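You operate a simulated robot arm through the tools that you are given. There is no shell and no other tool. Be economical: measure what you need, move in short steps, check, and stop when the job is done.

Carry out the task below with a simulated robot arm. There is one attempt and no reset: what you move stays moved.

TASK
Fit the spring named on the lever stand into the clamp base and tighten the clamp lever.
Fine: cover off on to the rubber mat and pressed back on before the lever; the orange pin must come out.

Only the result counts: the job must be done as asked and must still hold three seconds after the hand-in. Knocking over, shifting, dropping, spilling or breaking anything else fails it. A push-on lid holds only when it is set on centred and level and pressed home; a screw cap is set on level and turned clockwise until tight.

THE ROBOT
A 5-joint arm with a two-finger parallel gripper, fixed in place. Base frame: the origin is at the foot of the arm, x ahead of it, y to its left, z up; the work surface is at about z = 0. Readings come in m, rad, newtons and seconds.
With the tool pointing down near the work surface it reaches from about 0.26 to 0.6 m from the base axis. Its first joint turns from -1.152 to 1.152 rad. The tool tilts only in the upright plane through the base axis and itself; it spins freely about its own axis. Payload 1.57 kg.
The tool frame sits at the grasp point between the pads (the TCP): z along the fingers, y along the line on which they close. The tips reach 0.03 m beyond it. Largest opening 0.08 m; finger width 0.017, thickness 0.012; the body of the gripper, 0.04 by 0.082 m, starts 0.08 m behind the TCP.
Orientation is that of the tool frame in the base frame, as a unit quaternion [w, x, y, z]. With the fingers straight down and closing along the base's y, the tool's x points along the base's -x, its y along +y and its z along -z.

THE INTERFACE
- The arm moves only by the tool jog_arm. Its argument "commands" is a list of rows, each a list of 6 numbers: the shift along the tool's x, y, z in m, then the turn, a rotation vector about the tool's x, y, z in degrees. In form: [[dx, dy, dz, rx, ry, rz], ...]. A call has 1 to 8 rows; each row shifts and turns the commanded pose from where the row before left it, along the tool's axes as they then stand. "claw" is the gripper command, from -1 (shut) to 1 (fully open), values between in proportion, set as the call begins (left out, the last holds). A row lasts 0.2 s, in which the tool goes at most 0.05 m and 0.15 rad; a call with a longer step from one row to the next is refused whole, and so is a gripper value outside its range. Where a pose cannot be reached the arm comes as near as it can. A force on the tool above 60 N (or 10 N above the force at the start of the call, whichever is more), or a blocked arm, ends the call early, and 0.2 s more pass. The fingers move at their own pace (about 0.153 m/s each) and stop on an object; they squeeze with about 23 N. The grip force told is the motor's: it shows also when the fingers shut on nothing. Time passes only in rows, and 0.2 s behind the last, so rows that do not move let the fingers close. The reply holds the time, the measured pose of the TCP, the force on the tool along the base axes, the opening and the grip force, in the units named above and with some noise, with the torque about the TCP (base axes, N m) and any sound that the robot's microphone picked up.
- Cameras (640 x 400 px; columns grow to the right, rows downward): "scene" is fixed at [0.0681, 0.4163, 0.5223]; the picture's right is [-0.51, -0.86, 0.00], its down [-0.44, 0.26, -0.86] and it looks along [0.74, -0.44, -0.51] (base axes); focal length 283 px, centre (320, 200). "wrist" rides on the gripper at [0.072, -0.007, -0.122] in the tool frame; the picture's right is [0.09, 1.00, 0.00], its down [-0.84, 0.08, -0.54] and it looks along [-0.54, 0.05, 0.84] (tool axes); focal length 238 px, centre (320, 200). There is no depth. A picture from a camera that has moved, and an enlarged one, comes with that camera's place and axes in the base frame and with its lens. The place of the scene camera against the robot may be out by one fixed shift of up to 0.018 m in any direction.
- get_image(camera): a new picture of that camera. It takes no simulated time.
- zoom(camera, box): a new picture of the part [left, top, right, bottom] of that camera's present view, enlarged. It takes no simulated time.
- job_done(): hands the job in; it is judged then, once.

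Go step by step. Nothing tells you positions but the pictures and the camera data: compare them with the known pose of the tool, close in by small moves and look again before you grip or let go. The budget is 120 turns and 64 pictures, counting those below and the enlarged ones. Unless the task says otherwise, let go and move clear before handing in, and close with one line.

The tools are called after ">>>" by a JSON object that holds its "method" and its "body". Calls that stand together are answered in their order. jog_arm: Moves the arm, as the interface text tells. Its arguments: {"type":"object","properties":{"commands":{"type":"array","items":{"type":"array","items":{"type":"number"}}},"claw":{"type":"number"}},"required":["commands"]} The other tools are called the same way: get_image (camera) takes a picture; zoom (camera, box) takes an enlarged picture of a part of a camera's view; job_done () hands the job in.

At the start:

```text
time_s: 0.0
eef_pos: [0.3775, 0.0408, 0.3522]
tool_rot: [0.001, 0.0, 1.0, 0.0]
wrist_force: [0.4, -0.3, 0.5]
wrist_torque: [-0.02, 0.0, 0.02]
gripper_width: 0.0801
grasp_force: 0.1
```

scene: 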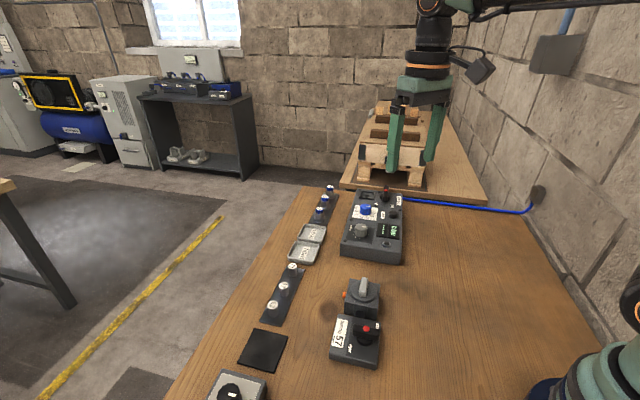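
wrist: 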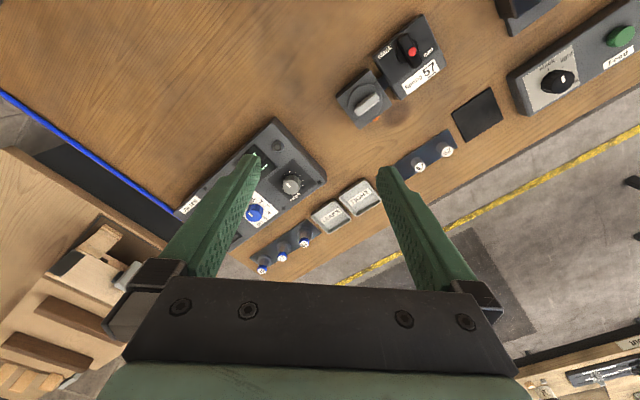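

I see a lever stand with label "57", a clamp base with a cover next to it, a black mat, and racks of springs. I'll zoom in for detail.

>>> {"method": "zoom", "body": {"camera": "scene", "box": [300, 260, 420, 380]}}

>>> {"method": "zoom", "body": {"camera": "wrist", "box": [320, 0, 520, 125]}}

>>> {"method": "zoom", "body": {"camera": "scene", "box": [240, 170, 420, 330]}}

>>> {"method": "zoom", "body": {"camera": "wrist", "box": [230, 110, 470, 280]}}

```text
3.33 times, centred on (360, 320) of scene
camera zoom: at [0.0681, 0.4163, 0.5223], right [-0.51, -0.86, 0.0], down [-0.44, 0.26, -0.86], along [0.74, -0.44, -0.51], focal length 944 px, centre (187, -200)
```

zoom: 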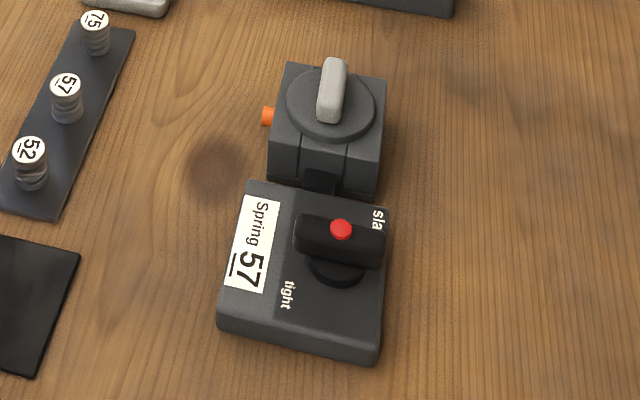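

```text
3.20 times, centred on (420, 62) of wrist
camera zoom: at [0.3059, 0.0334, 0.4741], right [-0.09, 1.0, 0.0], down [0.84, 0.08, 0.54], along [0.54, 0.05, -0.84], focal length 763 px, centre (0, 640)
```

zoom: 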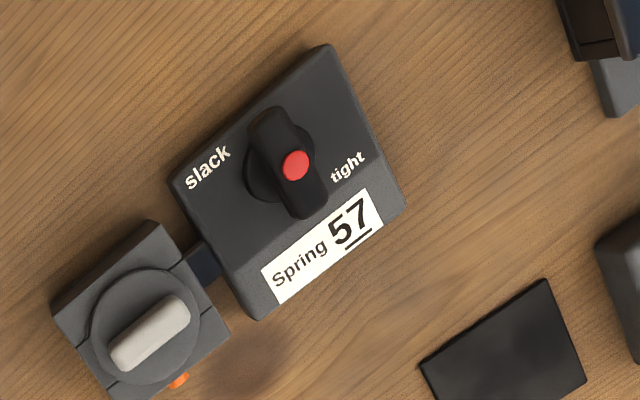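

```text
2.50 times, centred on (330, 250) of scene
camera zoom: at [0.0681, 0.4163, 0.5223], right [-0.51, -0.86, 0.0], down [-0.44, 0.26, -0.86], along [0.74, -0.44, -0.51], focal length 708 px, centre (295, 75)
```

zoom: 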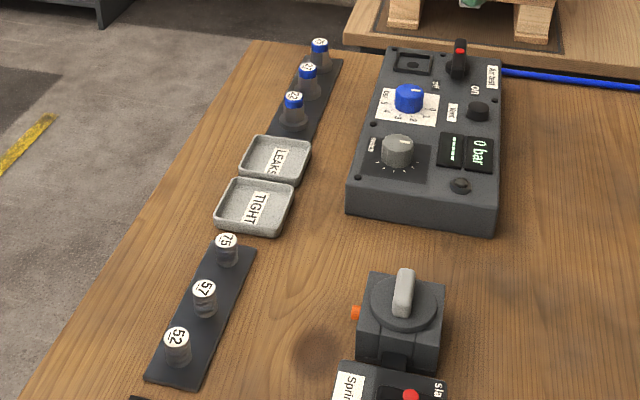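

```text
2.35 times, centred on (350, 195) of wrist
camera zoom: at [0.3059, 0.0334, 0.4741], right [-0.09, 1.0, 0.0], down [0.84, 0.08, 0.54], along [0.54, 0.05, -0.84], focal length 561 px, centre (249, 212)
```

zoom: 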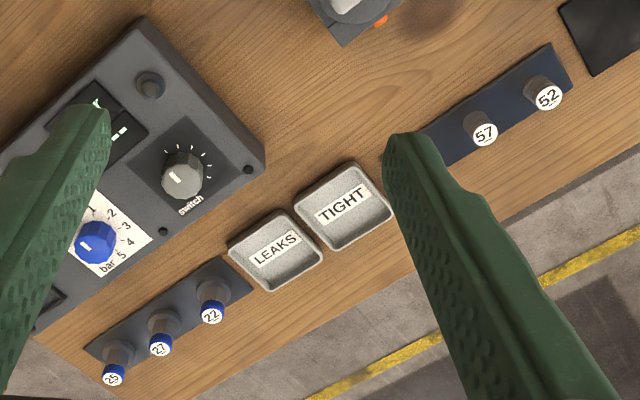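

The clamp base with its cover is at about (0.375, 0.115), the pin on its +x+y side. Moving closer for a better view.

>>> {"method": "jog_arm", "body": {"commands": [[0.03, 0.02, 0.03, 0, 0, 0], [0.03, 0.02, 0.03, 0, 0, 0], [0.0175, 0.01, 0.02, 0, 0, 0], [0, 0, 0, 0, 0, 0]]}}

>>> {"method": "get_image", "body": {"camera": "wrist"}}

```text
time_s: 1.0
eef_pos: [0.2989, 0.091, 0.2722]
tool_rot: [0.0, 0.0, 1.0, 0.001]
wrist_force: [0.0, -1.1, -0.2]
wrist_torque: [0.0, -0.03, 0.01]
gripper_width: 0.0798
grasp_force: 0.0
```

```text
57 pictures are left
camera wrist: at [0.2277, 0.0839, 0.3936], right [-0.09, 1.0, 0.0], down [0.84, 0.08, 0.54], along [0.54, 0.05, -0.84], focal length 238 px, centre (320, 200)
```

wrist: 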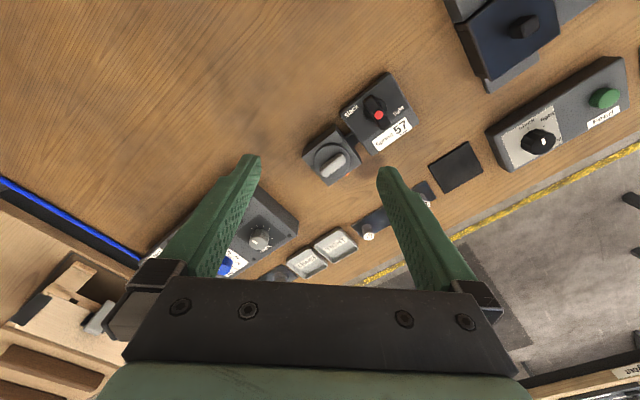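

>>> {"method": "zoom", "body": {"camera": "wrist", "box": [290, 60, 430, 200]}}

>>> {"method": "zoom", "body": {"camera": "scene", "box": [325, 265, 395, 330]}}

```text
2.86 times, centred on (360, 130) of wrist
camera zoom: at [0.2277, 0.0839, 0.3936], right [-0.09, 1.0, 0.0], down [0.84, 0.08, 0.54], along [0.54, 0.05, -0.84], focal length 681 px, centre (206, 400)
```

zoom: 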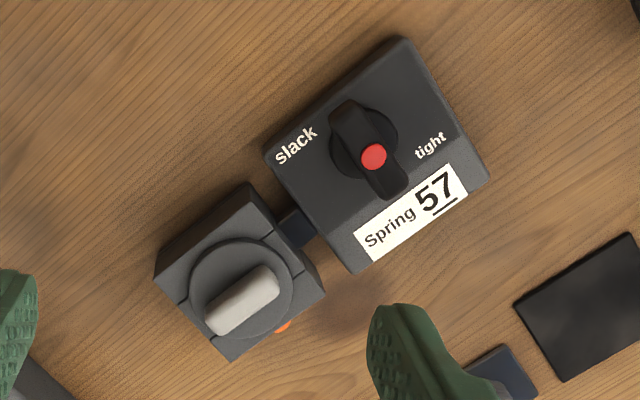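

```text
6.15 times, centred on (360, 298) of scene
camera zoom: at [0.0681, 0.4163, 0.5223], right [-0.51, -0.86, 0.0], down [-0.44, 0.26, -0.86], along [0.74, -0.44, -0.51], focal length 1743 px, centre (74, -400)
```

zoom: 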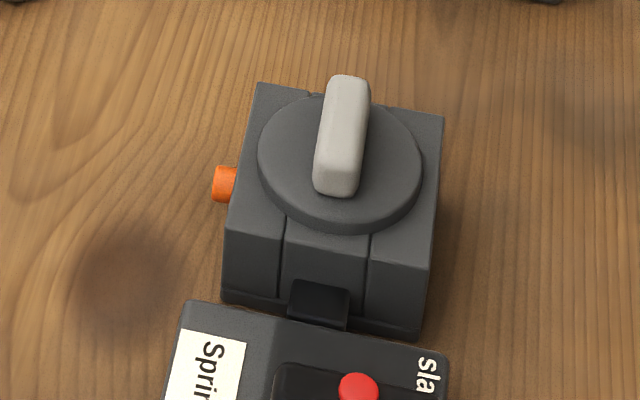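

The pin is about at (0.408, 0.147, 0.022), pointing along about 42° (+x+y). I'll go above it and yaw the tool so the fingers close across the pin.

>>> {"method": "jog_arm", "body": {"commands": [[-0.03, 0.016, 0.03, 0, 0, 0], [-0.03, 0.016, 0.03, 0, 0, 0], [-0.03, 0.016, 0.03, 0, 0, 0], [-0.031, 0.016, 0.03, 0, 0, 0]]}}

>>> {"method": "jog_arm", "body": {"commands": [[0, 0, 0, 0, 0, -8.4], [0, 0, 0, 0, 0, -8.4], [0, 0, 0, 0, 0, -8.4], [0, 0, 0, 0, 0, -8.4], [0, 0, 0, 0, 0, -8.4], [0, 0, 0, 0, 0, 0]]}}

>>> {"method": "get_image", "body": {"camera": "wrist"}}

```text
time_s: 2.0
eef_pos: [0.4193, 0.155, 0.1518]
tool_rot: [0.001, 0.0, 1.0, -0.001]
wrist_force: [-0.3, 0.0, -0.3]
wrist_torque: [0.02, -0.03, -0.03]
gripper_width: 0.0801
grasp_force: 0.1
```

```text
time_s: 3.4
eef_pos: [0.4211, 0.154, 0.1522]
tool_rot: [0.0, -0.361, 0.933, 0.0]
wrist_force: [0.4, 0.0, 0.9]
wrist_torque: [-0.01, -0.05, 0.02]
gripper_width: 0.08
grasp_force: 0.0
```

```text
54 pictures are left
camera wrist: at [0.3724, 0.1012, 0.2742], right [-0.74, 0.68, 0.0], down [0.57, 0.62, 0.54], along [0.37, 0.4, -0.84], focal length 238 px, centre (320, 200)
```

wrist: 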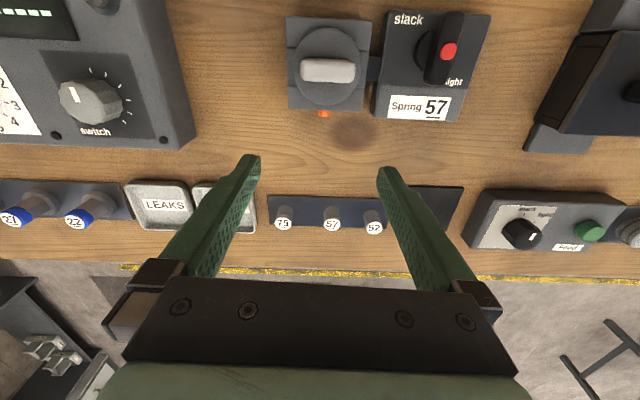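

>>> {"method": "zoom", "body": {"camera": "wrist", "box": [270, 0, 510, 150]}}

```text
2.67 times, centred on (390, 75) of wrist
camera zoom: at [0.3724, 0.1012, 0.2742], right [-0.74, 0.68, 0.0], down [0.57, 0.62, 0.54], along [0.37, 0.4, -0.84], focal length 636 px, centre (133, 533)
```

zoom: 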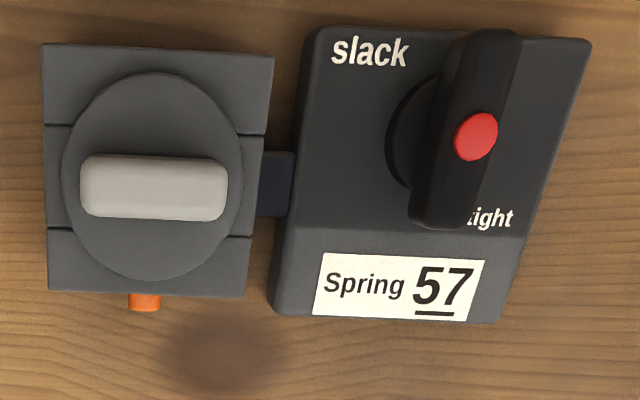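

The tool is aligned with the clamp. I narrow the fingers, go over the pin, and come partway down.

>>> {"method": "jog_arm", "body": {"commands": [[0.0127, 0.0032, 0, 0, 0, 0], [0, 0, 0.03, 0, 0, 0], [0, 0, 0.03, 0, 0, 0], [0, 0, 0, 0, 0, 0]], "claw": -0.1}}

>>> {"method": "get_image", "body": {"camera": "wrist"}}

>>> {"method": "zoom", "body": {"camera": "scene", "box": [300, 240, 420, 360]}}

```text
time_s: 4.4
eef_pos: [0.4095, 0.1475, 0.0926]
tool_rot: [0.0, -0.358, 0.934, 0.0]
wrist_force: [-0.7, -0.6, 0.3]
wrist_torque: [-0.03, -0.02, 0.0]
gripper_width: 0.0361
grasp_force: 0.1
```

```text
52 pictures are left
camera wrist: at [0.3608, 0.095, 0.2142], right [-0.74, 0.68, 0.0], down [0.57, 0.62, 0.54], along [0.37, 0.4, -0.84], focal length 238 px, centre (320, 200)
```

wrist: 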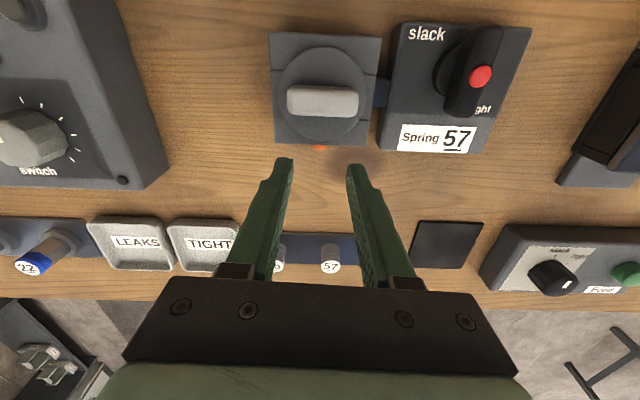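

```text
3.33 times, centred on (360, 300) of scene
camera zoom: at [0.0681, 0.4163, 0.5223], right [-0.51, -0.86, 0.0], down [-0.44, 0.26, -0.86], along [0.74, -0.44, -0.51], focal length 944 px, centre (187, -133)
```

zoom: 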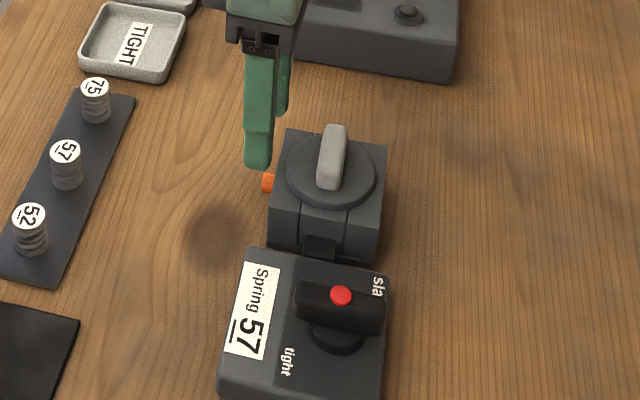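

The base top is about 0.037 high and the finger edge would be tight with it. I shift out 3.5 mm and descend.

>>> {"method": "jog_arm", "body": {"commands": [[-0.0035, -0.0007, 0, 0, 0, 0], [0, 0, 0.02, 0, 0, 0], [0, 0, 0.015, 0, 0, 0], [0, 0, 0.01, 0, 0, 0], [0, 0, 0.009, 0, 0, 0], [0, 0, 0, 0, 0, 0]]}}

>>> {"method": "zoom", "body": {"camera": "wrist", "box": [240, 60, 440, 210]}}

>>> {"method": "zoom", "body": {"camera": "scene", "box": [310, 250, 390, 330]}}

```text
time_s: 5.8
eef_pos: [0.4129, 0.1496, 0.0394]
tool_rot: [0.0, -0.358, 0.934, 0.001]
wrist_force: [0.4, -0.2, -0.4]
wrist_torque: [0.0, -0.01, 0.01]
gripper_width: 0.0362
grasp_force: 0.1
```

```text
2.67 times, centred on (340, 135) of wrist
camera zoom: at [0.3641, 0.0972, 0.1598], right [-0.74, 0.68, 0.0], down [0.57, 0.62, 0.54], along [0.37, 0.4, -0.84], focal length 636 px, centre (267, 373)
```

zoom: 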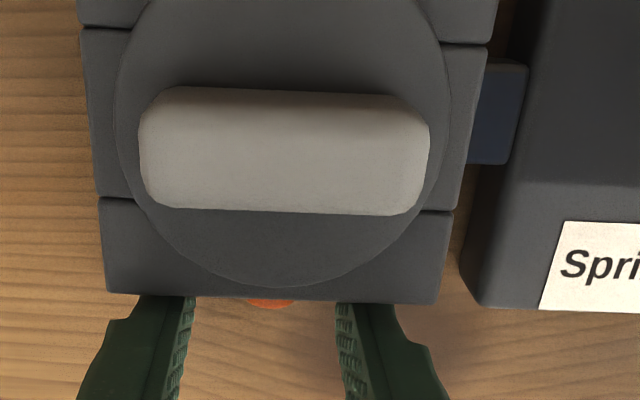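

```text
5.00 times, centred on (350, 290) of scene
camera zoom: at [0.0681, 0.4163, 0.5223], right [-0.51, -0.86, 0.0], down [-0.44, 0.26, -0.86], along [0.74, -0.44, -0.51], focal length 1416 px, centre (170, -250)
```

zoom: 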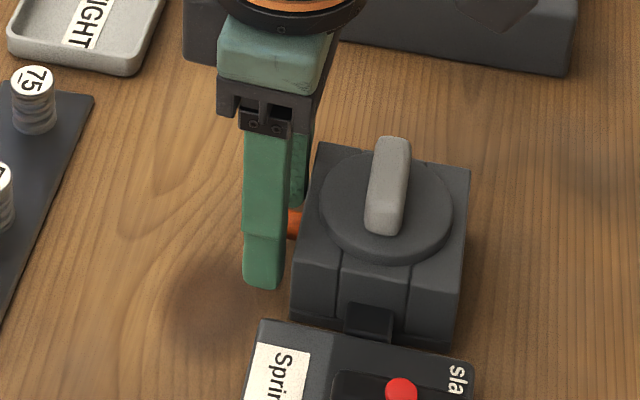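

Fingers straddle the pin without contact with the base; I close.

>>> {"method": "jog_arm", "body": {"commands": [[0, 0, 0, 0, 0, 0], [0, 0, 0, 0, 0, 0], [0, 0, 0, 0, 0, 0]], "claw": -1}}

>>> {"method": "zoom", "body": {"camera": "scene", "box": [310, 250, 390, 330]}}

```text
time_s: 6.6
eef_pos: [0.4122, 0.1502, 0.0389]
tool_rot: [0.001, -0.359, 0.933, 0.0]
wrist_force: [-2.5, 4.1, -0.6]
wrist_torque: [0.12, -0.05, 0.04]
gripper_width: 0.0109
grasp_force: 28.5
```

```text
5.00 times, centred on (350, 290) of scene
camera zoom: at [0.0681, 0.4163, 0.5223], right [-0.51, -0.86, 0.0], down [-0.44, 0.26, -0.86], along [0.74, -0.43, -0.51], focal length 1416 px, centre (170, -250)
```

zoom: 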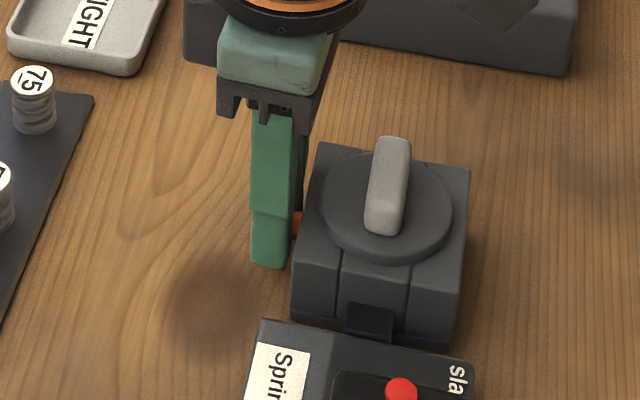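

Pin gripped (11 mm). Pull it straight out.

>>> {"method": "jog_arm", "body": {"commands": [[-0.003, 0.0007, 0, 0, 0, 0], [-0.006, 0, 0, 0, 0, 0], [-0.008, 0, 0, 0, 0, 0], [-0.01, 0, 0, 0, 0, 0], [0, 0, 0, 0, 0, 0]]}}

>>> {"method": "zoom", "body": {"camera": "scene", "box": [290, 230, 390, 330]}}

```text
time_s: 7.8
eef_pos: [0.4315, 0.1684, 0.0398]
tool_rot: [0.001, -0.359, 0.933, 0.0]
wrist_force: [0.2, 0.4, -0.8]
wrist_torque: [0.01, -0.03, -0.02]
gripper_width: 0.0001
grasp_force: 21.7
```

```text
4.00 times, centred on (340, 280) of scene
camera zoom: at [0.0681, 0.4163, 0.5223], right [-0.51, -0.86, 0.0], down [-0.44, 0.26, -0.86], along [0.74, -0.44, -0.51], focal length 1133 px, centre (240, -120)
```

zoom: 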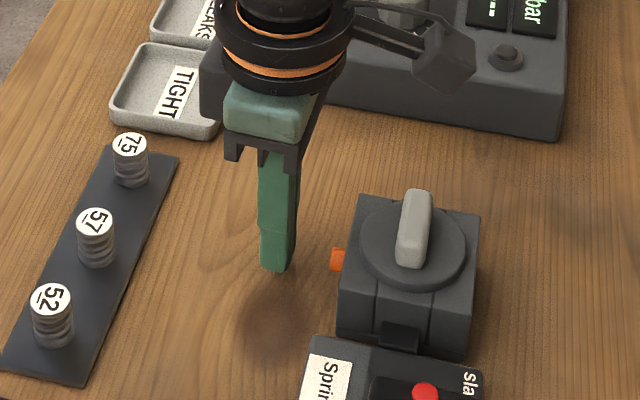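

The grip slipped off and the pin is still in. I'll regrip closer to the wall and lower, and pull gently.

>>> {"method": "jog_arm", "body": {"commands": [[0, 0, 0, 0, 0, 0], [0, 0, 0, 0, 0, 0], [0.012, 0, 0, 0, 0, 0], [0.012, 0, 0, 0, 0, 0], [0, 0, 0.005, 0, 0, 0], [0, 0, 0, 0, 0, 0]], "claw": -0.3}}

>>> {"method": "zoom", "body": {"camera": "wrist", "box": [260, 100, 420, 200]}}

```text
time_s: 9.2
eef_pos: [0.4143, 0.1524, 0.0332]
tool_rot: [0.0, -0.358, 0.934, 0.0]
wrist_force: [-1.3, 0.4, 0.3]
wrist_torque: [0.03, 0.02, -0.02]
gripper_width: 0.0279
grasp_force: 0.1
```

```text
4.00 times, centred on (340, 150) of wrist
camera zoom: at [0.3653, 0.0996, 0.1548], right [-0.74, 0.68, 0.0], down [0.57, 0.62, 0.54], along [0.37, 0.4, -0.84], focal length 953 px, centre (240, 400)
```

zoom: 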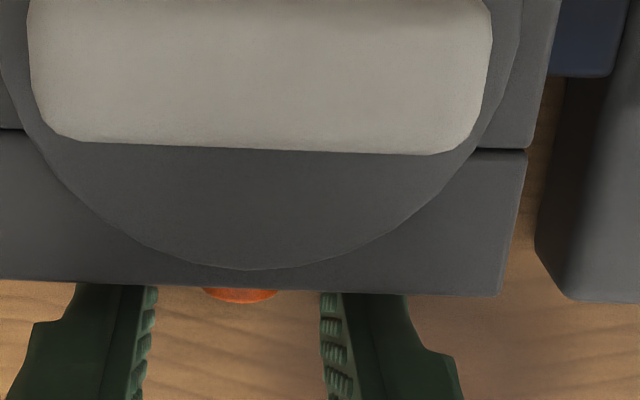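

I align 3° more, move in close to the wall and grip.

>>> {"method": "jog_arm", "body": {"commands": [[0, 0, 0, 0, 0, -2.9], [0.0025, 0, 0, 0, 0, 0], [0.0017, 0, 0, 0, 0, 0], [0, 0, 0, 0, 0, 0]]}}

>>> {"method": "zoom", "body": {"camera": "wrist", "box": [260, 100, 420, 200]}}

```text
time_s: 10.2
eef_pos: [0.4103, 0.1496, 0.0336]
tool_rot: [0.0, -0.382, 0.924, -0.001]
wrist_force: [-0.6, -0.3, 0.3]
wrist_torque: [0.03, -0.01, 0.01]
gripper_width: 0.0282
grasp_force: 0.0
```

```text
4.00 times, centred on (340, 150) of wrist
camera zoom: at [0.3655, 0.094, 0.1553], right [-0.77, 0.64, 0.0], down [0.54, 0.65, 0.54], along [0.35, 0.42, -0.84], focal length 953 px, centre (240, 400)
```

zoom: 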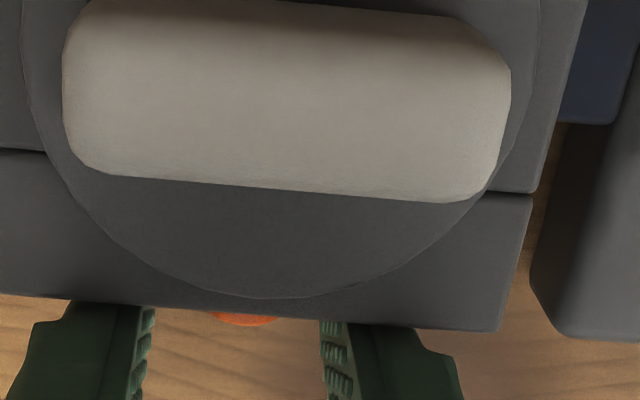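

>>> {"method": "jog_arm", "body": {"commands": [[0.0015, 0, 0, 0, 0, 0], [0, 0, 0, 0, 0, 0]]}}

>>> {"method": "jog_arm", "body": {"commands": [[0, 0, 0, 0, 0, 0], [0, 0, 0, 0, 0, 0], [-0.0015, 0, 0, 0, 0, 0]], "claw": -1}}

>>> {"method": "jog_arm", "body": {"commands": [[-0.0015, 0, 0, 0, 0, 0]]}}

>>> {"method": "jog_arm", "body": {"commands": [[-0.0015, 0, 0, 0, 0, 0]]}}

>>> {"method": "zoom", "body": {"camera": "scene", "box": [310, 250, 390, 330]}}

```text
time_s: 10.8
eef_pos: [0.41, 0.1481, 0.033]
tool_rot: [0.0, -0.381, 0.924, 0.0]
wrist_force: [-0.2, 0.6, 0.0]
wrist_torque: [0.03, -0.01, 0.02]
gripper_width: 0.0279
grasp_force: 0.0
```

```text
time_s: 11.6
eef_pos: [0.4107, 0.1486, 0.0339]
tool_rot: [0.0, -0.382, 0.924, 0.0]
wrist_force: [-1.6, 1.5, -2.8]
wrist_torque: [0.17, -0.11, 0.0]
gripper_width: 0.0107
grasp_force: 29.0
```

```text
time_s: 12.0
eef_pos: [0.4123, 0.1506, 0.0348]
tool_rot: [0.0, -0.381, 0.924, 0.0]
wrist_force: [-3.2, 1.7, -2.5]
wrist_torque: [0.0, 0.06, 0.01]
gripper_width: 0.011
grasp_force: 28.3
```

```text
time_s: 12.4
eef_pos: [0.4117, 0.1507, 0.0344]
tool_rot: [0.0, -0.382, 0.924, 0.001]
wrist_force: [-2.9, 1.8, -1.9]
wrist_torque: [-0.09, 0.13, 0.0]
gripper_width: 0.0113
grasp_force: 28.7
```

```text
5.00 times, centred on (350, 290) of scene
camera zoom: at [0.0681, 0.4163, 0.5223], right [-0.51, -0.86, 0.0], down [-0.44, 0.26, -0.86], along [0.74, -0.44, -0.51], focal length 1416 px, centre (170, -250)
```

zoom: 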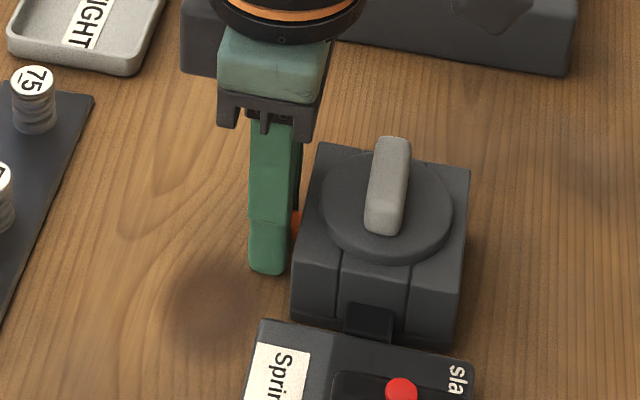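

>>> {"method": "jog_arm", "body": {"commands": [[-0.002, 0, 0, 0, 0, 0]]}}

>>> {"method": "jog_arm", "body": {"commands": [[-0.002, 0, 0, 0, 0, 0]]}}

>>> {"method": "zoom", "body": {"camera": "scene", "box": [310, 250, 390, 330]}}

```text
time_s: 12.8
eef_pos: [0.4134, 0.1529, 0.0333]
tool_rot: [0.0, -0.382, 0.924, 0.0]
wrist_force: [-2.2, 1.1, 0.8]
wrist_torque: [-0.28, 0.35, -0.01]
gripper_width: 0.0109
grasp_force: 28.4
```

```text
time_s: 13.2
eef_pos: [0.4144, 0.1543, 0.0332]
tool_rot: [0.0, -0.382, 0.924, -0.001]
wrist_force: [-6.3, 4.7, 5.4]
wrist_torque: [-0.07, 0.19, -0.04]
gripper_width: 0.0107
grasp_force: 29.0
```

```text
5.00 times, centred on (350, 290) of scene
camera zoom: at [0.0681, 0.4163, 0.5223], right [-0.51, -0.86, 0.0], down [-0.44, 0.26, -0.86], along [0.74, -0.43, -0.51], focal length 1416 px, centre (170, -250)
```

zoom: 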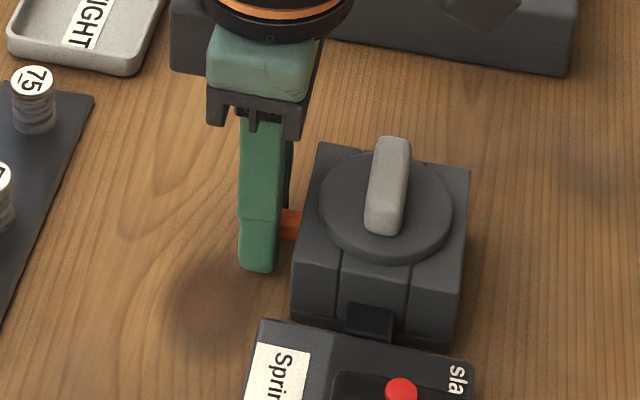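

>>> {"method": "jog_arm", "body": {"commands": [[-0.002, 0.0008, 0, 0, 0, 0]]}}

>>> {"method": "jog_arm", "body": {"commands": [[-0.002, 0.0005, 0, 0, 0, 0]]}}

>>> {"method": "zoom", "body": {"camera": "scene", "box": [310, 250, 390, 330]}}

```text
time_s: 13.6
eef_pos: [0.4169, 0.155, 0.0324]
tool_rot: [-0.001, -0.382, 0.924, 0.0]
wrist_force: [-4.9, -3.1, 7.4]
wrist_torque: [0.04, 0.03, 0.02]
gripper_width: 0.0108
grasp_force: 28.3
```

```text
time_s: 14.0
eef_pos: [0.4168, 0.1555, 0.0337]
tool_rot: [-0.001, -0.381, 0.925, 0.0]
wrist_force: [-4.6, -17.6, 13.3]
wrist_torque: [-0.37, 0.17, 0.07]
gripper_width: 0.0112
grasp_force: 28.8
```

```text
5.00 times, centred on (350, 290) of scene
camera zoom: at [0.068, 0.4163, 0.5223], right [-0.51, -0.86, 0.0], down [-0.44, 0.26, -0.86], along [0.74, -0.44, -0.51], focal length 1416 px, centre (170, -250)
```

zoom: 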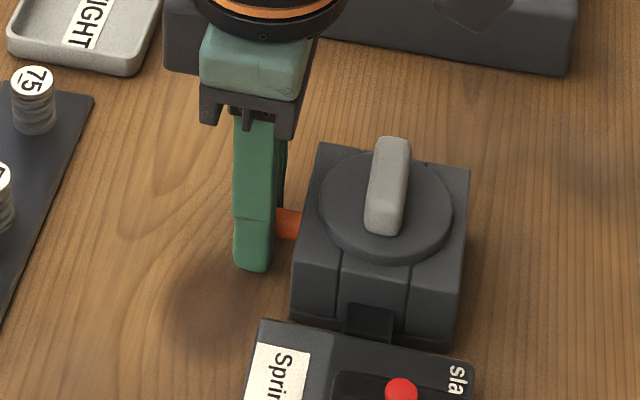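

The pin is coming out now. I relieve the side and vertical loads and keep pulling.

>>> {"method": "jog_arm", "body": {"commands": [[-0.0005, -0.0008, -0.001, 0, 0, 0]]}}

>>> {"method": "jog_arm", "body": {"commands": [[-0.002, 0, -0.0003, 0, 0, 0]]}}

>>> {"method": "jog_arm", "body": {"commands": [[-0.002, 0, -0.0003, 0, 0, 0]]}}

>>> {"method": "zoom", "body": {"camera": "scene", "box": [310, 250, 390, 330]}}

```text
time_s: 14.4
eef_pos: [0.4183, 0.157, 0.034]
tool_rot: [-0.002, -0.382, 0.924, 0.001]
wrist_force: [-3.9, -20.4, 3.2]
wrist_torque: [-0.16, -0.1, 0.04]
gripper_width: 0.0109
grasp_force: 29.1
```

```text
time_s: 14.8
eef_pos: [0.4196, 0.1572, 0.0351]
tool_rot: [-0.003, -0.381, 0.924, -0.001]
wrist_force: [-1.6, -25.9, -4.5]
wrist_torque: [-0.41, 0.09, 0.04]
gripper_width: 0.0112
grasp_force: 29.3
```

```text
time_s: 15.2
eef_pos: [0.4204, 0.1598, 0.0349]
tool_rot: [-0.001, -0.382, 0.924, 0.002]
wrist_force: [-2.8, -25.9, -6.5]
wrist_torque: [-0.38, 0.05, 0.05]
gripper_width: 0.0113
grasp_force: 28.4
```

```text
5.00 times, centred on (350, 290) of scene
camera zoom: at [0.0681, 0.4164, 0.5223], right [-0.51, -0.86, 0.0], down [-0.44, 0.26, -0.86], along [0.74, -0.44, -0.51], focal length 1416 px, centre (170, -250)
```

zoom: 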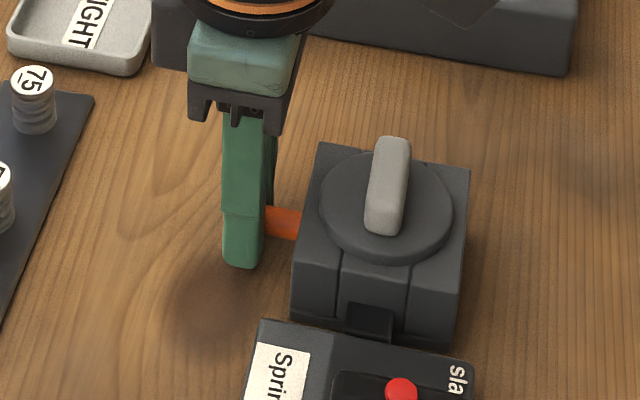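

>>> {"method": "jog_arm", "body": {"commands": [[-0.001, -0.0015, 0.0005, 0, 0, 0]]}}

>>> {"method": "jog_arm", "body": {"commands": [[-0.002, -0.0006, 0, 0, 0, 0]]}}

>>> {"method": "jog_arm", "body": {"commands": [[-0.002, -0.0003, 0, 0, 0, 0]]}}

>>> {"method": "zoom", "body": {"camera": "scene", "box": [310, 250, 390, 330]}}

```text
time_s: 15.6
eef_pos: [0.4219, 0.1602, 0.0337]
tool_rot: [-0.003, -0.382, 0.924, -0.001]
wrist_force: [-13.9, -14.0, 3.9]
wrist_torque: [-0.15, 0.11, 0.04]
gripper_width: 0.0112
grasp_force: 29.0
```

```text
time_s: 16.0
eef_pos: [0.4222, 0.1612, 0.0336]
tool_rot: [-0.004, -0.384, 0.923, 0.0]
wrist_force: [-20.2, -7.3, 7.4]
wrist_torque: [-0.04, 0.17, -0.07]
gripper_width: 0.0111
grasp_force: 28.8
```

```text
time_s: 16.4
eef_pos: [0.4308, 0.1639, 0.0363]
tool_rot: [0.007, -0.382, 0.924, 0.0]
wrist_force: [0.6, 0.4, -0.1]
wrist_torque: [0.01, -0.01, -0.01]
gripper_width: 0.0001
grasp_force: 20.8
```

```text
5.00 times, centred on (350, 290) of scene
camera zoom: at [0.0681, 0.4163, 0.5223], right [-0.51, -0.86, 0.0], down [-0.44, 0.26, -0.86], along [0.74, -0.44, -0.51], focal length 1416 px, centre (170, -250)
```

zoom: 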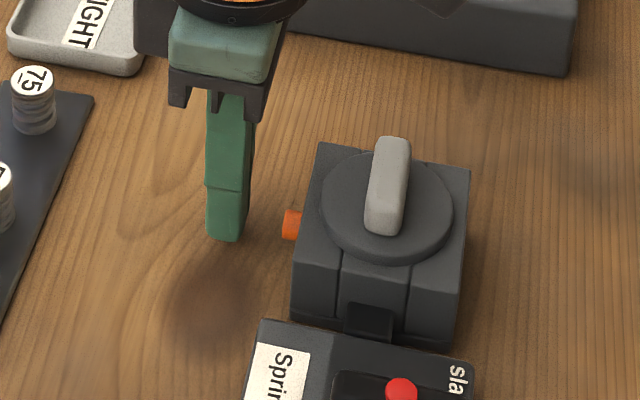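

The pin extended about 15 mm, then the fingers slipped and it sprang back, so it may be spring-loaded or catch on something. I'll back off, turn the tool round and look at the pin face from outside.

>>> {"method": "jog_arm", "body": {"commands": [[-0.02, 0, -0.03, 0, 0, 0], [-0.02, 0, -0.03, 0, 0, 0], [-0.02, 0, 0, 0, 0, -8.5], [0, 0, 0, 0, 0, -8.5], [0, 0, 0, 0, 0, -8.5], [0, 0, 0, 0, 0, -8.5], [0, 0, 0, 0, 0, -8.5], [0, 0, 0, 0, 0, -8.5]], "claw": 0}}

>>> {"method": "jog_arm", "body": {"commands": [[0, 0, 0, 0, 0, -8.5], [0, 0, 0, 0, 0, -8.5], [0, 0, 0, 0, 0, -8.5], [0, 0, 0, 0, 0, -8.5], [0, 0, 0, 0, 0, -8.5], [0, 0, 0, 0, 0, -8.5], [0, 0, 0, 0, 0, -8.5], [0, 0, 0, 0, 0, -8.5]]}}

>>> {"method": "jog_arm", "body": {"commands": [[0, 0, 0, 0, 0, -8.5], [0, 0, 0, 0, 0, -8.5], [0, 0, 0, 0, 0, -8.5], [0, 0, 0, 0, 0, -8.5], [0, 0, 0, 0, 0, -8.5], [0, 0, 0, 0, 0, -8.5], [0, 0, 0, 0, 0, -8.5], [0, 0, 0, 0, 0, 0]]}}

>>> {"method": "get_image", "body": {"camera": "wrist"}}

```text
time_s: 18.2
eef_pos: [0.469, 0.2044, 0.094]
tool_rot: [0.0, 0.744, -0.669, 0.0]
wrist_force: [0.9, 0.1, -0.3]
wrist_torque: [0.0, 0.01, 0.01]
gripper_width: 0.0399
grasp_force: 0.0
```

```text
time_s: 20.0
eef_pos: [0.4696, 0.2042, 0.094]
tool_rot: [0.0, 0.99, -0.138, 0.001]
wrist_force: [0.3, -0.2, 0.3]
wrist_torque: [-0.08, 0.0, 0.0]
gripper_width: 0.0401
grasp_force: 0.0
```

```text
time_s: 21.8
eef_pos: [0.4634, 0.2165, 0.0948]
tool_rot: [0.0, 0.988, 0.152, -0.001]
wrist_force: [-0.9, 0.4, 0.5]
wrist_torque: [0.01, 0.02, -0.02]
gripper_width: 0.0399
grasp_force: 0.0
out of reach, approached as far as the arm can: row 4, 5, 6, 7
```

```text
39 pictures are left
camera wrist: at [0.5307, 0.2449, 0.2163], right [0.39, -0.92, 0.0], down [-0.77, -0.33, 0.54], along [-0.5, -0.21, -0.84], focal length 238 px, centre (320, 200)
```

wrist: 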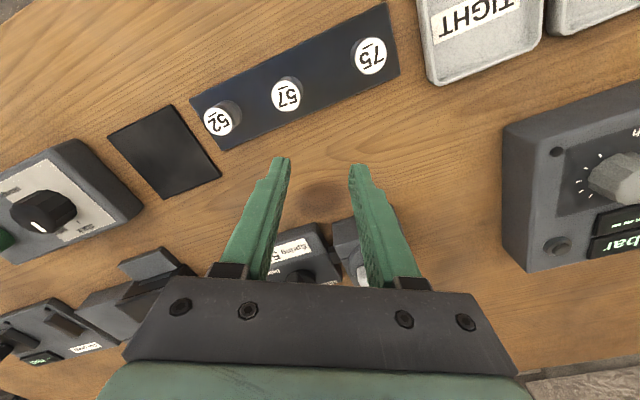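

The spin limit stops short of 45°, so I'll back the yaw off to about 17° and open the fingers to look at the pin between them.

>>> {"method": "jog_arm", "body": {"commands": [[0, 0, 0, 0, 0, 8.5], [0, 0, 0, 0, 0, 8.5], [0, 0, 0, 0, 0, 8.5], [0.0125, 0.0165, 0, 0, 0, 0], [0.0125, 0.0165, 0, 0, 0, 0], [0, 0, 0, 0, 0, 0]], "claw": 1}}

>>> {"method": "zoom", "body": {"camera": "wrist", "box": [230, 140, 410, 290]}}

```text
time_s: 23.2
eef_pos: [0.484, 0.1817, 0.0946]
tool_rot: [0.0, 0.998, -0.069, 0.0]
wrist_force: [0.4, 0.4, 0.9]
wrist_torque: [0.01, 0.01, -0.05]
gripper_width: 0.0801
grasp_force: 0.0
```

```text
2.67 times, centred on (320, 215) of wrist
camera zoom: at [0.5564, 0.1776, 0.2163], right [-0.05, -1.0, 0.0], down [-0.84, 0.04, 0.54], along [-0.54, 0.03, -0.84], focal length 636 px, centre (320, 160)
```

zoom: 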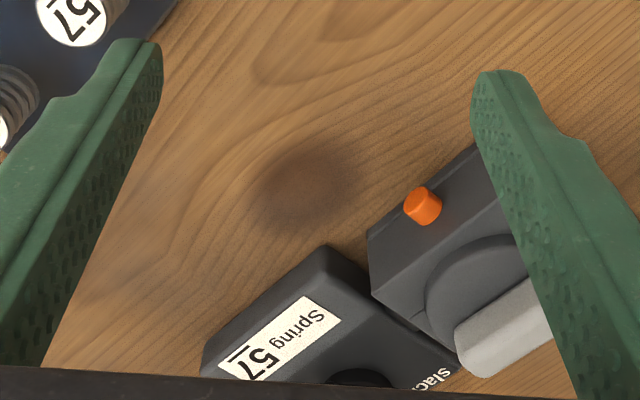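

The pin is a plain cylinder at 45°, protruding about 10 mm. I'll turn back, grip with full overlap and pull exactly along 45°, steadily.

>>> {"method": "jog_arm", "body": {"commands": [[0, 0, 0, 0, 0, 8.5], [0, 0, 0, 0, 0, 8.5], [0, 0, 0, 0, 0, 8.5], [0, 0, 0, 0, 0, 8.5], [0, 0, 0, 0, 0, 8.5], [0, 0, 0, 0, 0, 8.5], [0, 0, 0, 0, 0, 8.5], [0, 0, 0, 0, 0, 8.5]], "claw": -0.3}}

>>> {"method": "jog_arm", "body": {"commands": [[0, 0, 0, 0, 0, 8.5], [0, 0, 0, 0, 0, 8.5], [0, 0, 0, 0, 0, 8.5], [0, 0, 0, 0, 0, 8.5], [0, 0, 0, 0, 0, 8.5], [0, 0, 0, 0, 0, 8.5], [0, 0, 0, 0, 0, 8.1], [0, 0, 0, 0, 0, 0]]}}

```text
time_s: 25.0
eef_pos: [0.4843, 0.1792, 0.0946]
tool_rot: [0.0, 0.787, -0.617, 0.0]
wrist_force: [0.0, 0.5, 0.0]
wrist_torque: [-0.03, 0.0, 0.0]
gripper_width: 0.0275
grasp_force: 0.1
```

```text
time_s: 26.8
eef_pos: [0.484, 0.1808, 0.0948]
tool_rot: [0.0, -0.381, 0.924, 0.0]
wrist_force: [-1.2, 0.2, -0.8]
wrist_torque: [0.02, 0.01, 0.0]
gripper_width: 0.0281
grasp_force: 0.2
```

>>> {"method": "jog_arm", "body": {"commands": [[0.034, 0.0147, 0, 0, 0, 0], [0.034, 0.0146, 0, 0, 0, 0], [0, 0, 0.03, 0, 0, 0], [0, 0, 0.02, 0, 0, 0], [0, 0, 0.011, 0, 0, 0], [0.004, 0, 0, 0, 0, 0], [0, 0, 0, 0, 0, 0]]}}

>>> {"method": "zoom", "body": {"camera": "wrist", "box": [260, 100, 420, 200]}}

```text
time_s: 28.4
eef_pos: [0.4107, 0.1509, 0.0346]
tool_rot: [0.0, -0.382, 0.924, 0.0]
wrist_force: [0.0, -0.2, 0.5]
wrist_torque: [-0.03, 0.01, 0.0]
gripper_width: 0.0281
grasp_force: 0.1
```

```text
4.00 times, centred on (340, 150) of wrist
camera zoom: at [0.3664, 0.0951, 0.155], right [-0.77, 0.64, 0.0], down [0.54, 0.65, 0.54], along [0.35, 0.42, -0.84], focal length 953 px, centre (240, 400)
```

zoom: 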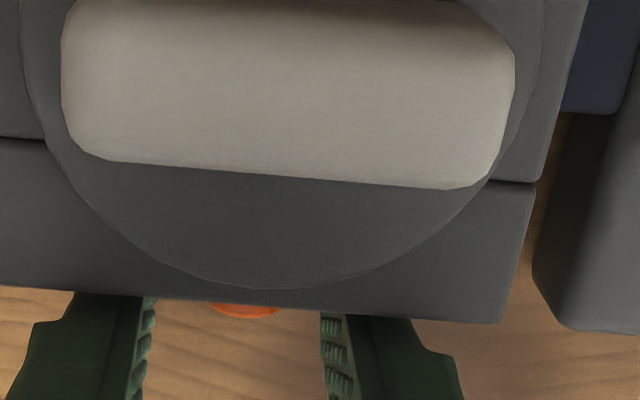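

>>> {"method": "jog_arm", "body": {"commands": [[0.003, 0.0008, 0.0005, 0, 0, 0], [0, 0, 0, 0, 0, 0]]}}

>>> {"method": "jog_arm", "body": {"commands": [[0, 0, 0, 0, 0, 0], [0, 0, 0, 0, 0, 0], [0, 0, 0, 0, 0, 0]], "claw": -1}}

```text
time_s: 29.0
eef_pos: [0.4092, 0.1487, 0.0337]
tool_rot: [-0.001, -0.381, 0.924, 0.0]
wrist_force: [0.8, -0.5, -0.8]
wrist_torque: [0.01, -0.01, 0.01]
gripper_width: 0.028
grasp_force: 0.1
```

```text
time_s: 29.8
eef_pos: [0.4103, 0.1487, 0.0341]
tool_rot: [0.001, -0.381, 0.925, 0.0]
wrist_force: [9.7, -10.2, -5.8]
wrist_torque: [-0.11, -0.1, 0.09]
gripper_width: 0.0111
grasp_force: 29.1
```

>>> {"method": "jog_arm", "body": {"commands": [[0, -0.0007, 0.0003, 0, 0, 0]]}}

```text
time_s: 30.2
eef_pos: [0.4101, 0.1482, 0.0346]
tool_rot: [0.001, -0.382, 0.924, 0.001]
wrist_force: [5.4, -5.6, 0.4]
wrist_torque: [0.1, -0.28, 0.01]
gripper_width: 0.011
grasp_force: 28.8
```

>>> {"method": "jog_arm", "body": {"commands": [[0, -0.0008, 0, 0, 0, 0]]}}

>>> {"method": "jog_arm", "body": {"commands": [[-0.002, 0, 0, 0, 0, 0]]}}

>>> {"method": "jog_arm", "body": {"commands": [[-0.002, 0, 0, 0, 0, 0]]}}

>>> {"method": "jog_arm", "body": {"commands": [[-0.002, 0, 0, 0, 0, 0]]}}

>>> {"method": "zoom", "body": {"camera": "scene", "box": [310, 250, 390, 330]}}

```text
time_s: 30.6
eef_pos: [0.4089, 0.1481, 0.0342]
tool_rot: [0.0, -0.383, 0.924, 0.0]
wrist_force: [-3.4, 3.3, 8.2]
wrist_torque: [0.59, -0.51, 0.0]
gripper_width: 0.0108
grasp_force: 29.0
```

```text
time_s: 31.0
eef_pos: [0.4114, 0.1502, 0.033]
tool_rot: [0.0, -0.382, 0.924, -0.001]
wrist_force: [-7.6, 7.6, 10.8]
wrist_torque: [0.29, -0.11, -0.02]
gripper_width: 0.0108
grasp_force: 28.9
```

```text
time_s: 31.4
eef_pos: [0.4129, 0.1506, 0.0334]
tool_rot: [-0.002, -0.383, 0.924, 0.0]
wrist_force: [-13.2, 12.3, 14.5]
wrist_torque: [0.18, 0.11, -0.07]
gripper_width: 0.0108
grasp_force: 28.9
```

```text
time_s: 31.8
eef_pos: [0.4129, 0.1513, 0.0322]
tool_rot: [-0.002, -0.383, 0.924, 0.0]
wrist_force: [-16.8, 15.5, 19.4]
wrist_torque: [-0.05, 0.54, -0.11]
gripper_width: 0.011
grasp_force: 29.2
```

```text
5.00 times, centred on (350, 290) of scene
camera zoom: at [0.068, 0.4163, 0.5224], right [-0.51, -0.86, 0.0], down [-0.44, 0.26, -0.86], along [0.74, -0.43, -0.51], focal length 1416 px, centre (170, -250)
```

zoom: 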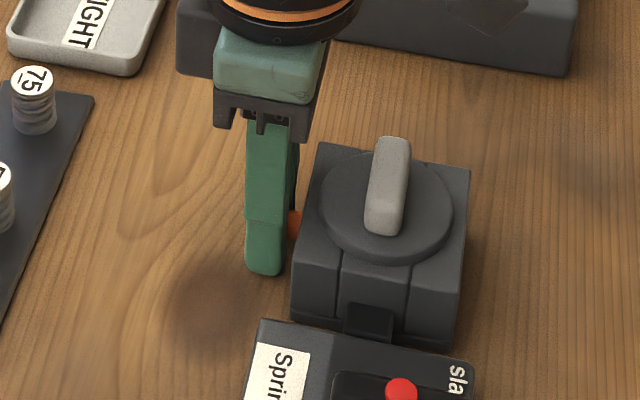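

Pulling builds side and upward force but no axial force, so the pin's axis seems to differ from my pull direction. I relieve these loads and follow.

>>> {"method": "jog_arm", "body": {"commands": [[0, 0.0012, -0.0012, 0, 0, 0]]}}

>>> {"method": "jog_arm", "body": {"commands": [[-0.002, 0.0004, -0.0004, 0, 0, 0]]}}

```text
time_s: 32.2
eef_pos: [0.4137, 0.1529, 0.0323]
tool_rot: [-0.001, -0.381, 0.925, 0.0]
wrist_force: [-7.2, 5.8, -0.2]
wrist_torque: [0.01, 0.18, 0.0]
gripper_width: 0.0108
grasp_force: 28.6
```

```text
time_s: 32.6
eef_pos: [0.4147, 0.1534, 0.0333]
tool_rot: [-0.001, -0.382, 0.924, -0.001]
wrist_force: [1.5, -2.9, -18.8]
wrist_torque: [0.16, -0.21, 0.04]
gripper_width: 0.0112
grasp_force: 29.1
```

>>> {"method": "jog_arm", "body": {"commands": [[-0.001, -0.0002, 0.001, 0, 0, 0]]}}

>>> {"method": "jog_arm", "body": {"commands": [[-0.002, 0, 0, 0, 0, 0]]}}

>>> {"method": "zoom", "body": {"camera": "scene", "box": [310, 250, 390, 330]}}

```text
time_s: 33.0
eef_pos: [0.415, 0.1549, 0.0333]
tool_rot: [0.0, -0.381, 0.925, 0.0]
wrist_force: [3.5, -6.1, -18.1]
wrist_torque: [-0.24, 0.1, 0.04]
gripper_width: 0.0107
grasp_force: 28.8
```

```text
time_s: 33.4
eef_pos: [0.4174, 0.1547, 0.033]
tool_rot: [0.0, -0.381, 0.924, 0.0]
wrist_force: [5.1, -13.7, -18.3]
wrist_torque: [0.1, -0.32, 0.1]
gripper_width: 0.0111
grasp_force: 29.0
```

```text
5.00 times, centred on (350, 290) of scene
camera zoom: at [0.0682, 0.4164, 0.5222], right [-0.51, -0.86, 0.0], down [-0.44, 0.26, -0.86], along [0.74, -0.44, -0.51], focal length 1416 px, centre (170, -250)
```

zoom: 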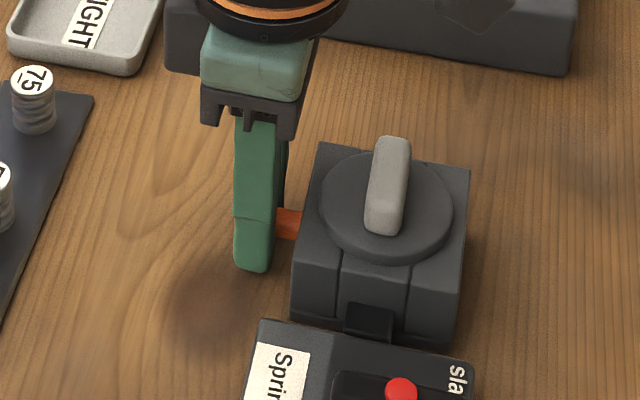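

>>> {"method": "jog_arm", "body": {"commands": [[0, -0.0009, 0.0009, 0, 0, 0]]}}

>>> {"method": "jog_arm", "body": {"commands": [[-0.0015, 0, 0, 0, 0, 0]]}}

>>> {"method": "jog_arm", "body": {"commands": [[-0.0015, 0, 0, 0, 0, 0]]}}

```text
time_s: 33.8
eef_pos: [0.4193, 0.1569, 0.0325]
tool_rot: [-0.001, -0.381, 0.925, -0.001]
wrist_force: [-2.8, -12.3, 0.5]
wrist_torque: [-0.07, -0.08, 0.03]
gripper_width: 0.0107
grasp_force: 28.3
```

```text
time_s: 34.2
eef_pos: [0.4173, 0.1569, 0.0331]
tool_rot: [-0.002, -0.382, 0.924, 0.0]
wrist_force: [-9.1, -15.3, 11.5]
wrist_torque: [-0.31, 0.2, 0.02]
gripper_width: 0.0112
grasp_force: 28.2
```

```text
time_s: 34.6
eef_pos: [0.4194, 0.1578, 0.0329]
tool_rot: [-0.002, -0.382, 0.924, 0.0]
wrist_force: [-10.8, -14.6, 9.7]
wrist_torque: [-0.21, 0.12, -0.01]
gripper_width: 0.0109
grasp_force: 29.0
```

Axial force rises only after about 10 mm of travel, like a stop or latch. I check how much of the pin the fingers still hold.

>>> {"method": "zoom", "body": {"camera": "wrist", "box": [280, 110, 360, 170]}}

>>> {"method": "zoom", "body": {"camera": "scene", "box": [325, 260, 375, 310]}}

```text
6.67 times, centred on (320, 140) of wrist
camera zoom: at [0.3741, 0.1028, 0.1542], right [-0.77, 0.64, 0.0], down [0.54, 0.65, 0.54], along [0.34, 0.42, -0.84], focal length 1589 px, centre (320, 600)
```

zoom: 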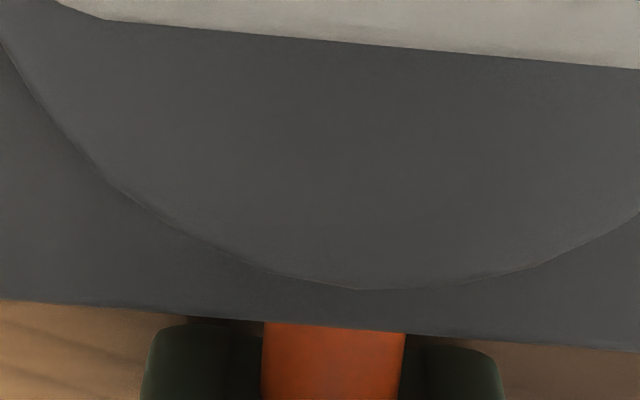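

```text
8.00 times, centred on (350, 285) of scene
camera zoom: at [0.068, 0.4163, 0.5223], right [-0.51, -0.86, 0.0], down [-0.44, 0.26, -0.86], along [0.74, -0.44, -0.51], focal length 2266 px, centre (80, -480)
```

zoom: 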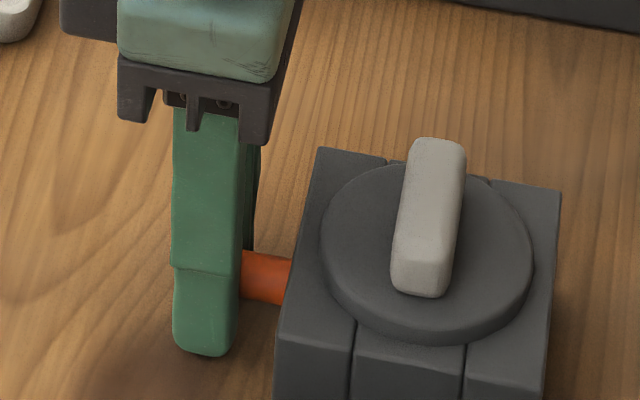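

>>> {"method": "zoom", "body": {"camera": "wrist", "box": [270, 130, 370, 190]}}

```text
6.40 times, centred on (320, 160) of wrist
camera zoom: at [0.3741, 0.1028, 0.1542], right [-0.77, 0.64, 0.0], down [0.54, 0.65, 0.54], along [0.34, 0.42, -0.84], focal length 1525 px, centre (320, 456)
```

zoom: 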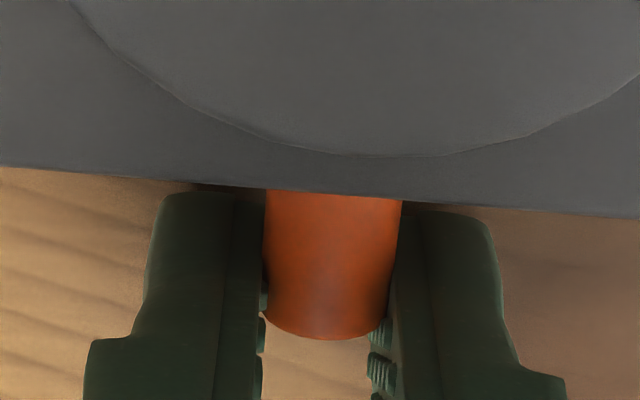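

The pin has come out about 10 mm (20 mm showing) to a stop and the fingers are starting to slip. I release here and see whether it stays.

>>> {"method": "jog_arm", "body": {"commands": [[0.001, 0, 0, 0, 0, 0], [0, 0, 0, 0, 0, 0]]}}

>>> {"method": "jog_arm", "body": {"commands": [[0, 0, 0, 0, 0, 0], [0, 0, 0, 0, 0, 0]], "claw": -0.3}}

>>> {"method": "zoom", "body": {"camera": "wrist", "box": [270, 120, 370, 180]}}

```text
time_s: 35.2
eef_pos: [0.4193, 0.1579, 0.0326]
tool_rot: [0.0, -0.382, 0.924, -0.001]
wrist_force: [-6.0, -10.2, -1.2]
wrist_torque: [-0.39, 0.31, 0.03]
gripper_width: 0.011
grasp_force: 29.2
```

```text
time_s: 35.8
eef_pos: [0.4203, 0.1575, 0.0324]
tool_rot: [0.0, -0.382, 0.924, 0.0]
wrist_force: [0.1, 0.6, -0.2]
wrist_torque: [0.0, 0.01, 0.03]
gripper_width: 0.0282
grasp_force: 0.1
```

```text
6.40 times, centred on (320, 150) of wrist
camera zoom: at [0.3741, 0.1025, 0.1545], right [-0.77, 0.64, 0.0], down [0.54, 0.65, 0.54], along [0.35, 0.42, -0.84], focal length 1525 px, centre (320, 520)
```

zoom: 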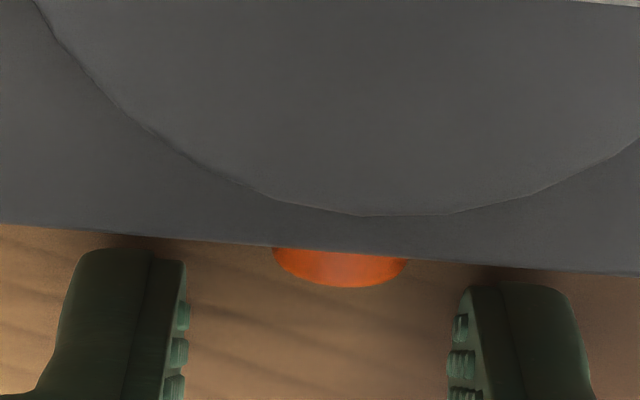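

The pin springs back from an 11 mm stop. It may already have released the cover, so I'll test the cover: rise, turn 90°, and line up with its grey handle.

>>> {"method": "jog_arm", "body": {"commands": [[-0.01, 0, 0, 0, 0, 0], [0, 0, -0.045, 0, 0, 0], [0, 0, -0.045, 0, 0, 8.5], [0, 0, 0, 0, 0, 8.5], [0, 0, 0, 0, 0, 8.5], [0, 0, 0, 0, 0, 8.5], [0, 0, 0, 0, 0, 8.5], [0, 0, 0, 0, 0, 8.5]], "claw": 0}}

>>> {"method": "jog_arm", "body": {"commands": [[0, 0, 0, 0, 0, 8.5], [0, 0, 0, 0, 0, 8.5], [0, 0, 0, 0, 0, 8.5], [0, 0, 0, 0, 0, 8.5], [0, 0, 0, 0, 0, 5], [0, 0, 0, 0, 0, 0]]}}

```text
time_s: 37.6
eef_pos: [0.4248, 0.1643, 0.1226]
tool_rot: [-0.001, 0.055, 0.998, 0.0]
wrist_force: [-0.3, -0.1, -0.2]
wrist_torque: [0.0, 0.03, 0.03]
gripper_width: 0.04
grasp_force: 0.2
```

```text
time_s: 39.0
eef_pos: [0.427, 0.1641, 0.1226]
tool_rot: [0.0, 0.385, 0.923, 0.0]
wrist_force: [0.2, -0.4, 0.4]
wrist_torque: [0.0, 0.02, -0.01]
gripper_width: 0.0401
grasp_force: 0.0
```

>>> {"method": "jog_arm", "body": {"commands": [[0, -0.033, 0, 0, 0, 0], [0, -0.033, 0, 0, 0, 0], [0, 0, 0.01, 0, 0, 0], [0, 0, 0, 0, 0, 0]]}}

>>> {"method": "get_image", "body": {"camera": "wrist"}}

```text
time_s: 40.0
eef_pos: [0.3791, 0.1174, 0.1122]
tool_rot: [0.0, 0.384, 0.923, 0.0]
wrist_force: [0.1, 0.1, -0.5]
wrist_torque: [0.0, 0.03, 0.0]
gripper_width: 0.0398
grasp_force: 0.1
```

```text
30 pictures are left
camera wrist: at [0.3243, 0.1639, 0.234], right [0.64, 0.77, 0.0], down [0.65, -0.54, 0.54], along [0.42, -0.35, -0.84], focal length 238 px, centre (320, 200)
```

wrist: 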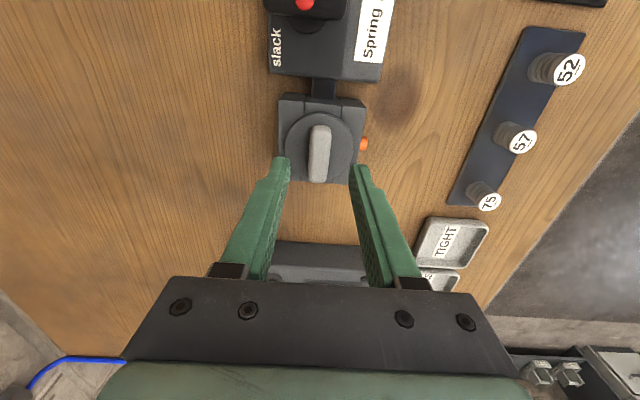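

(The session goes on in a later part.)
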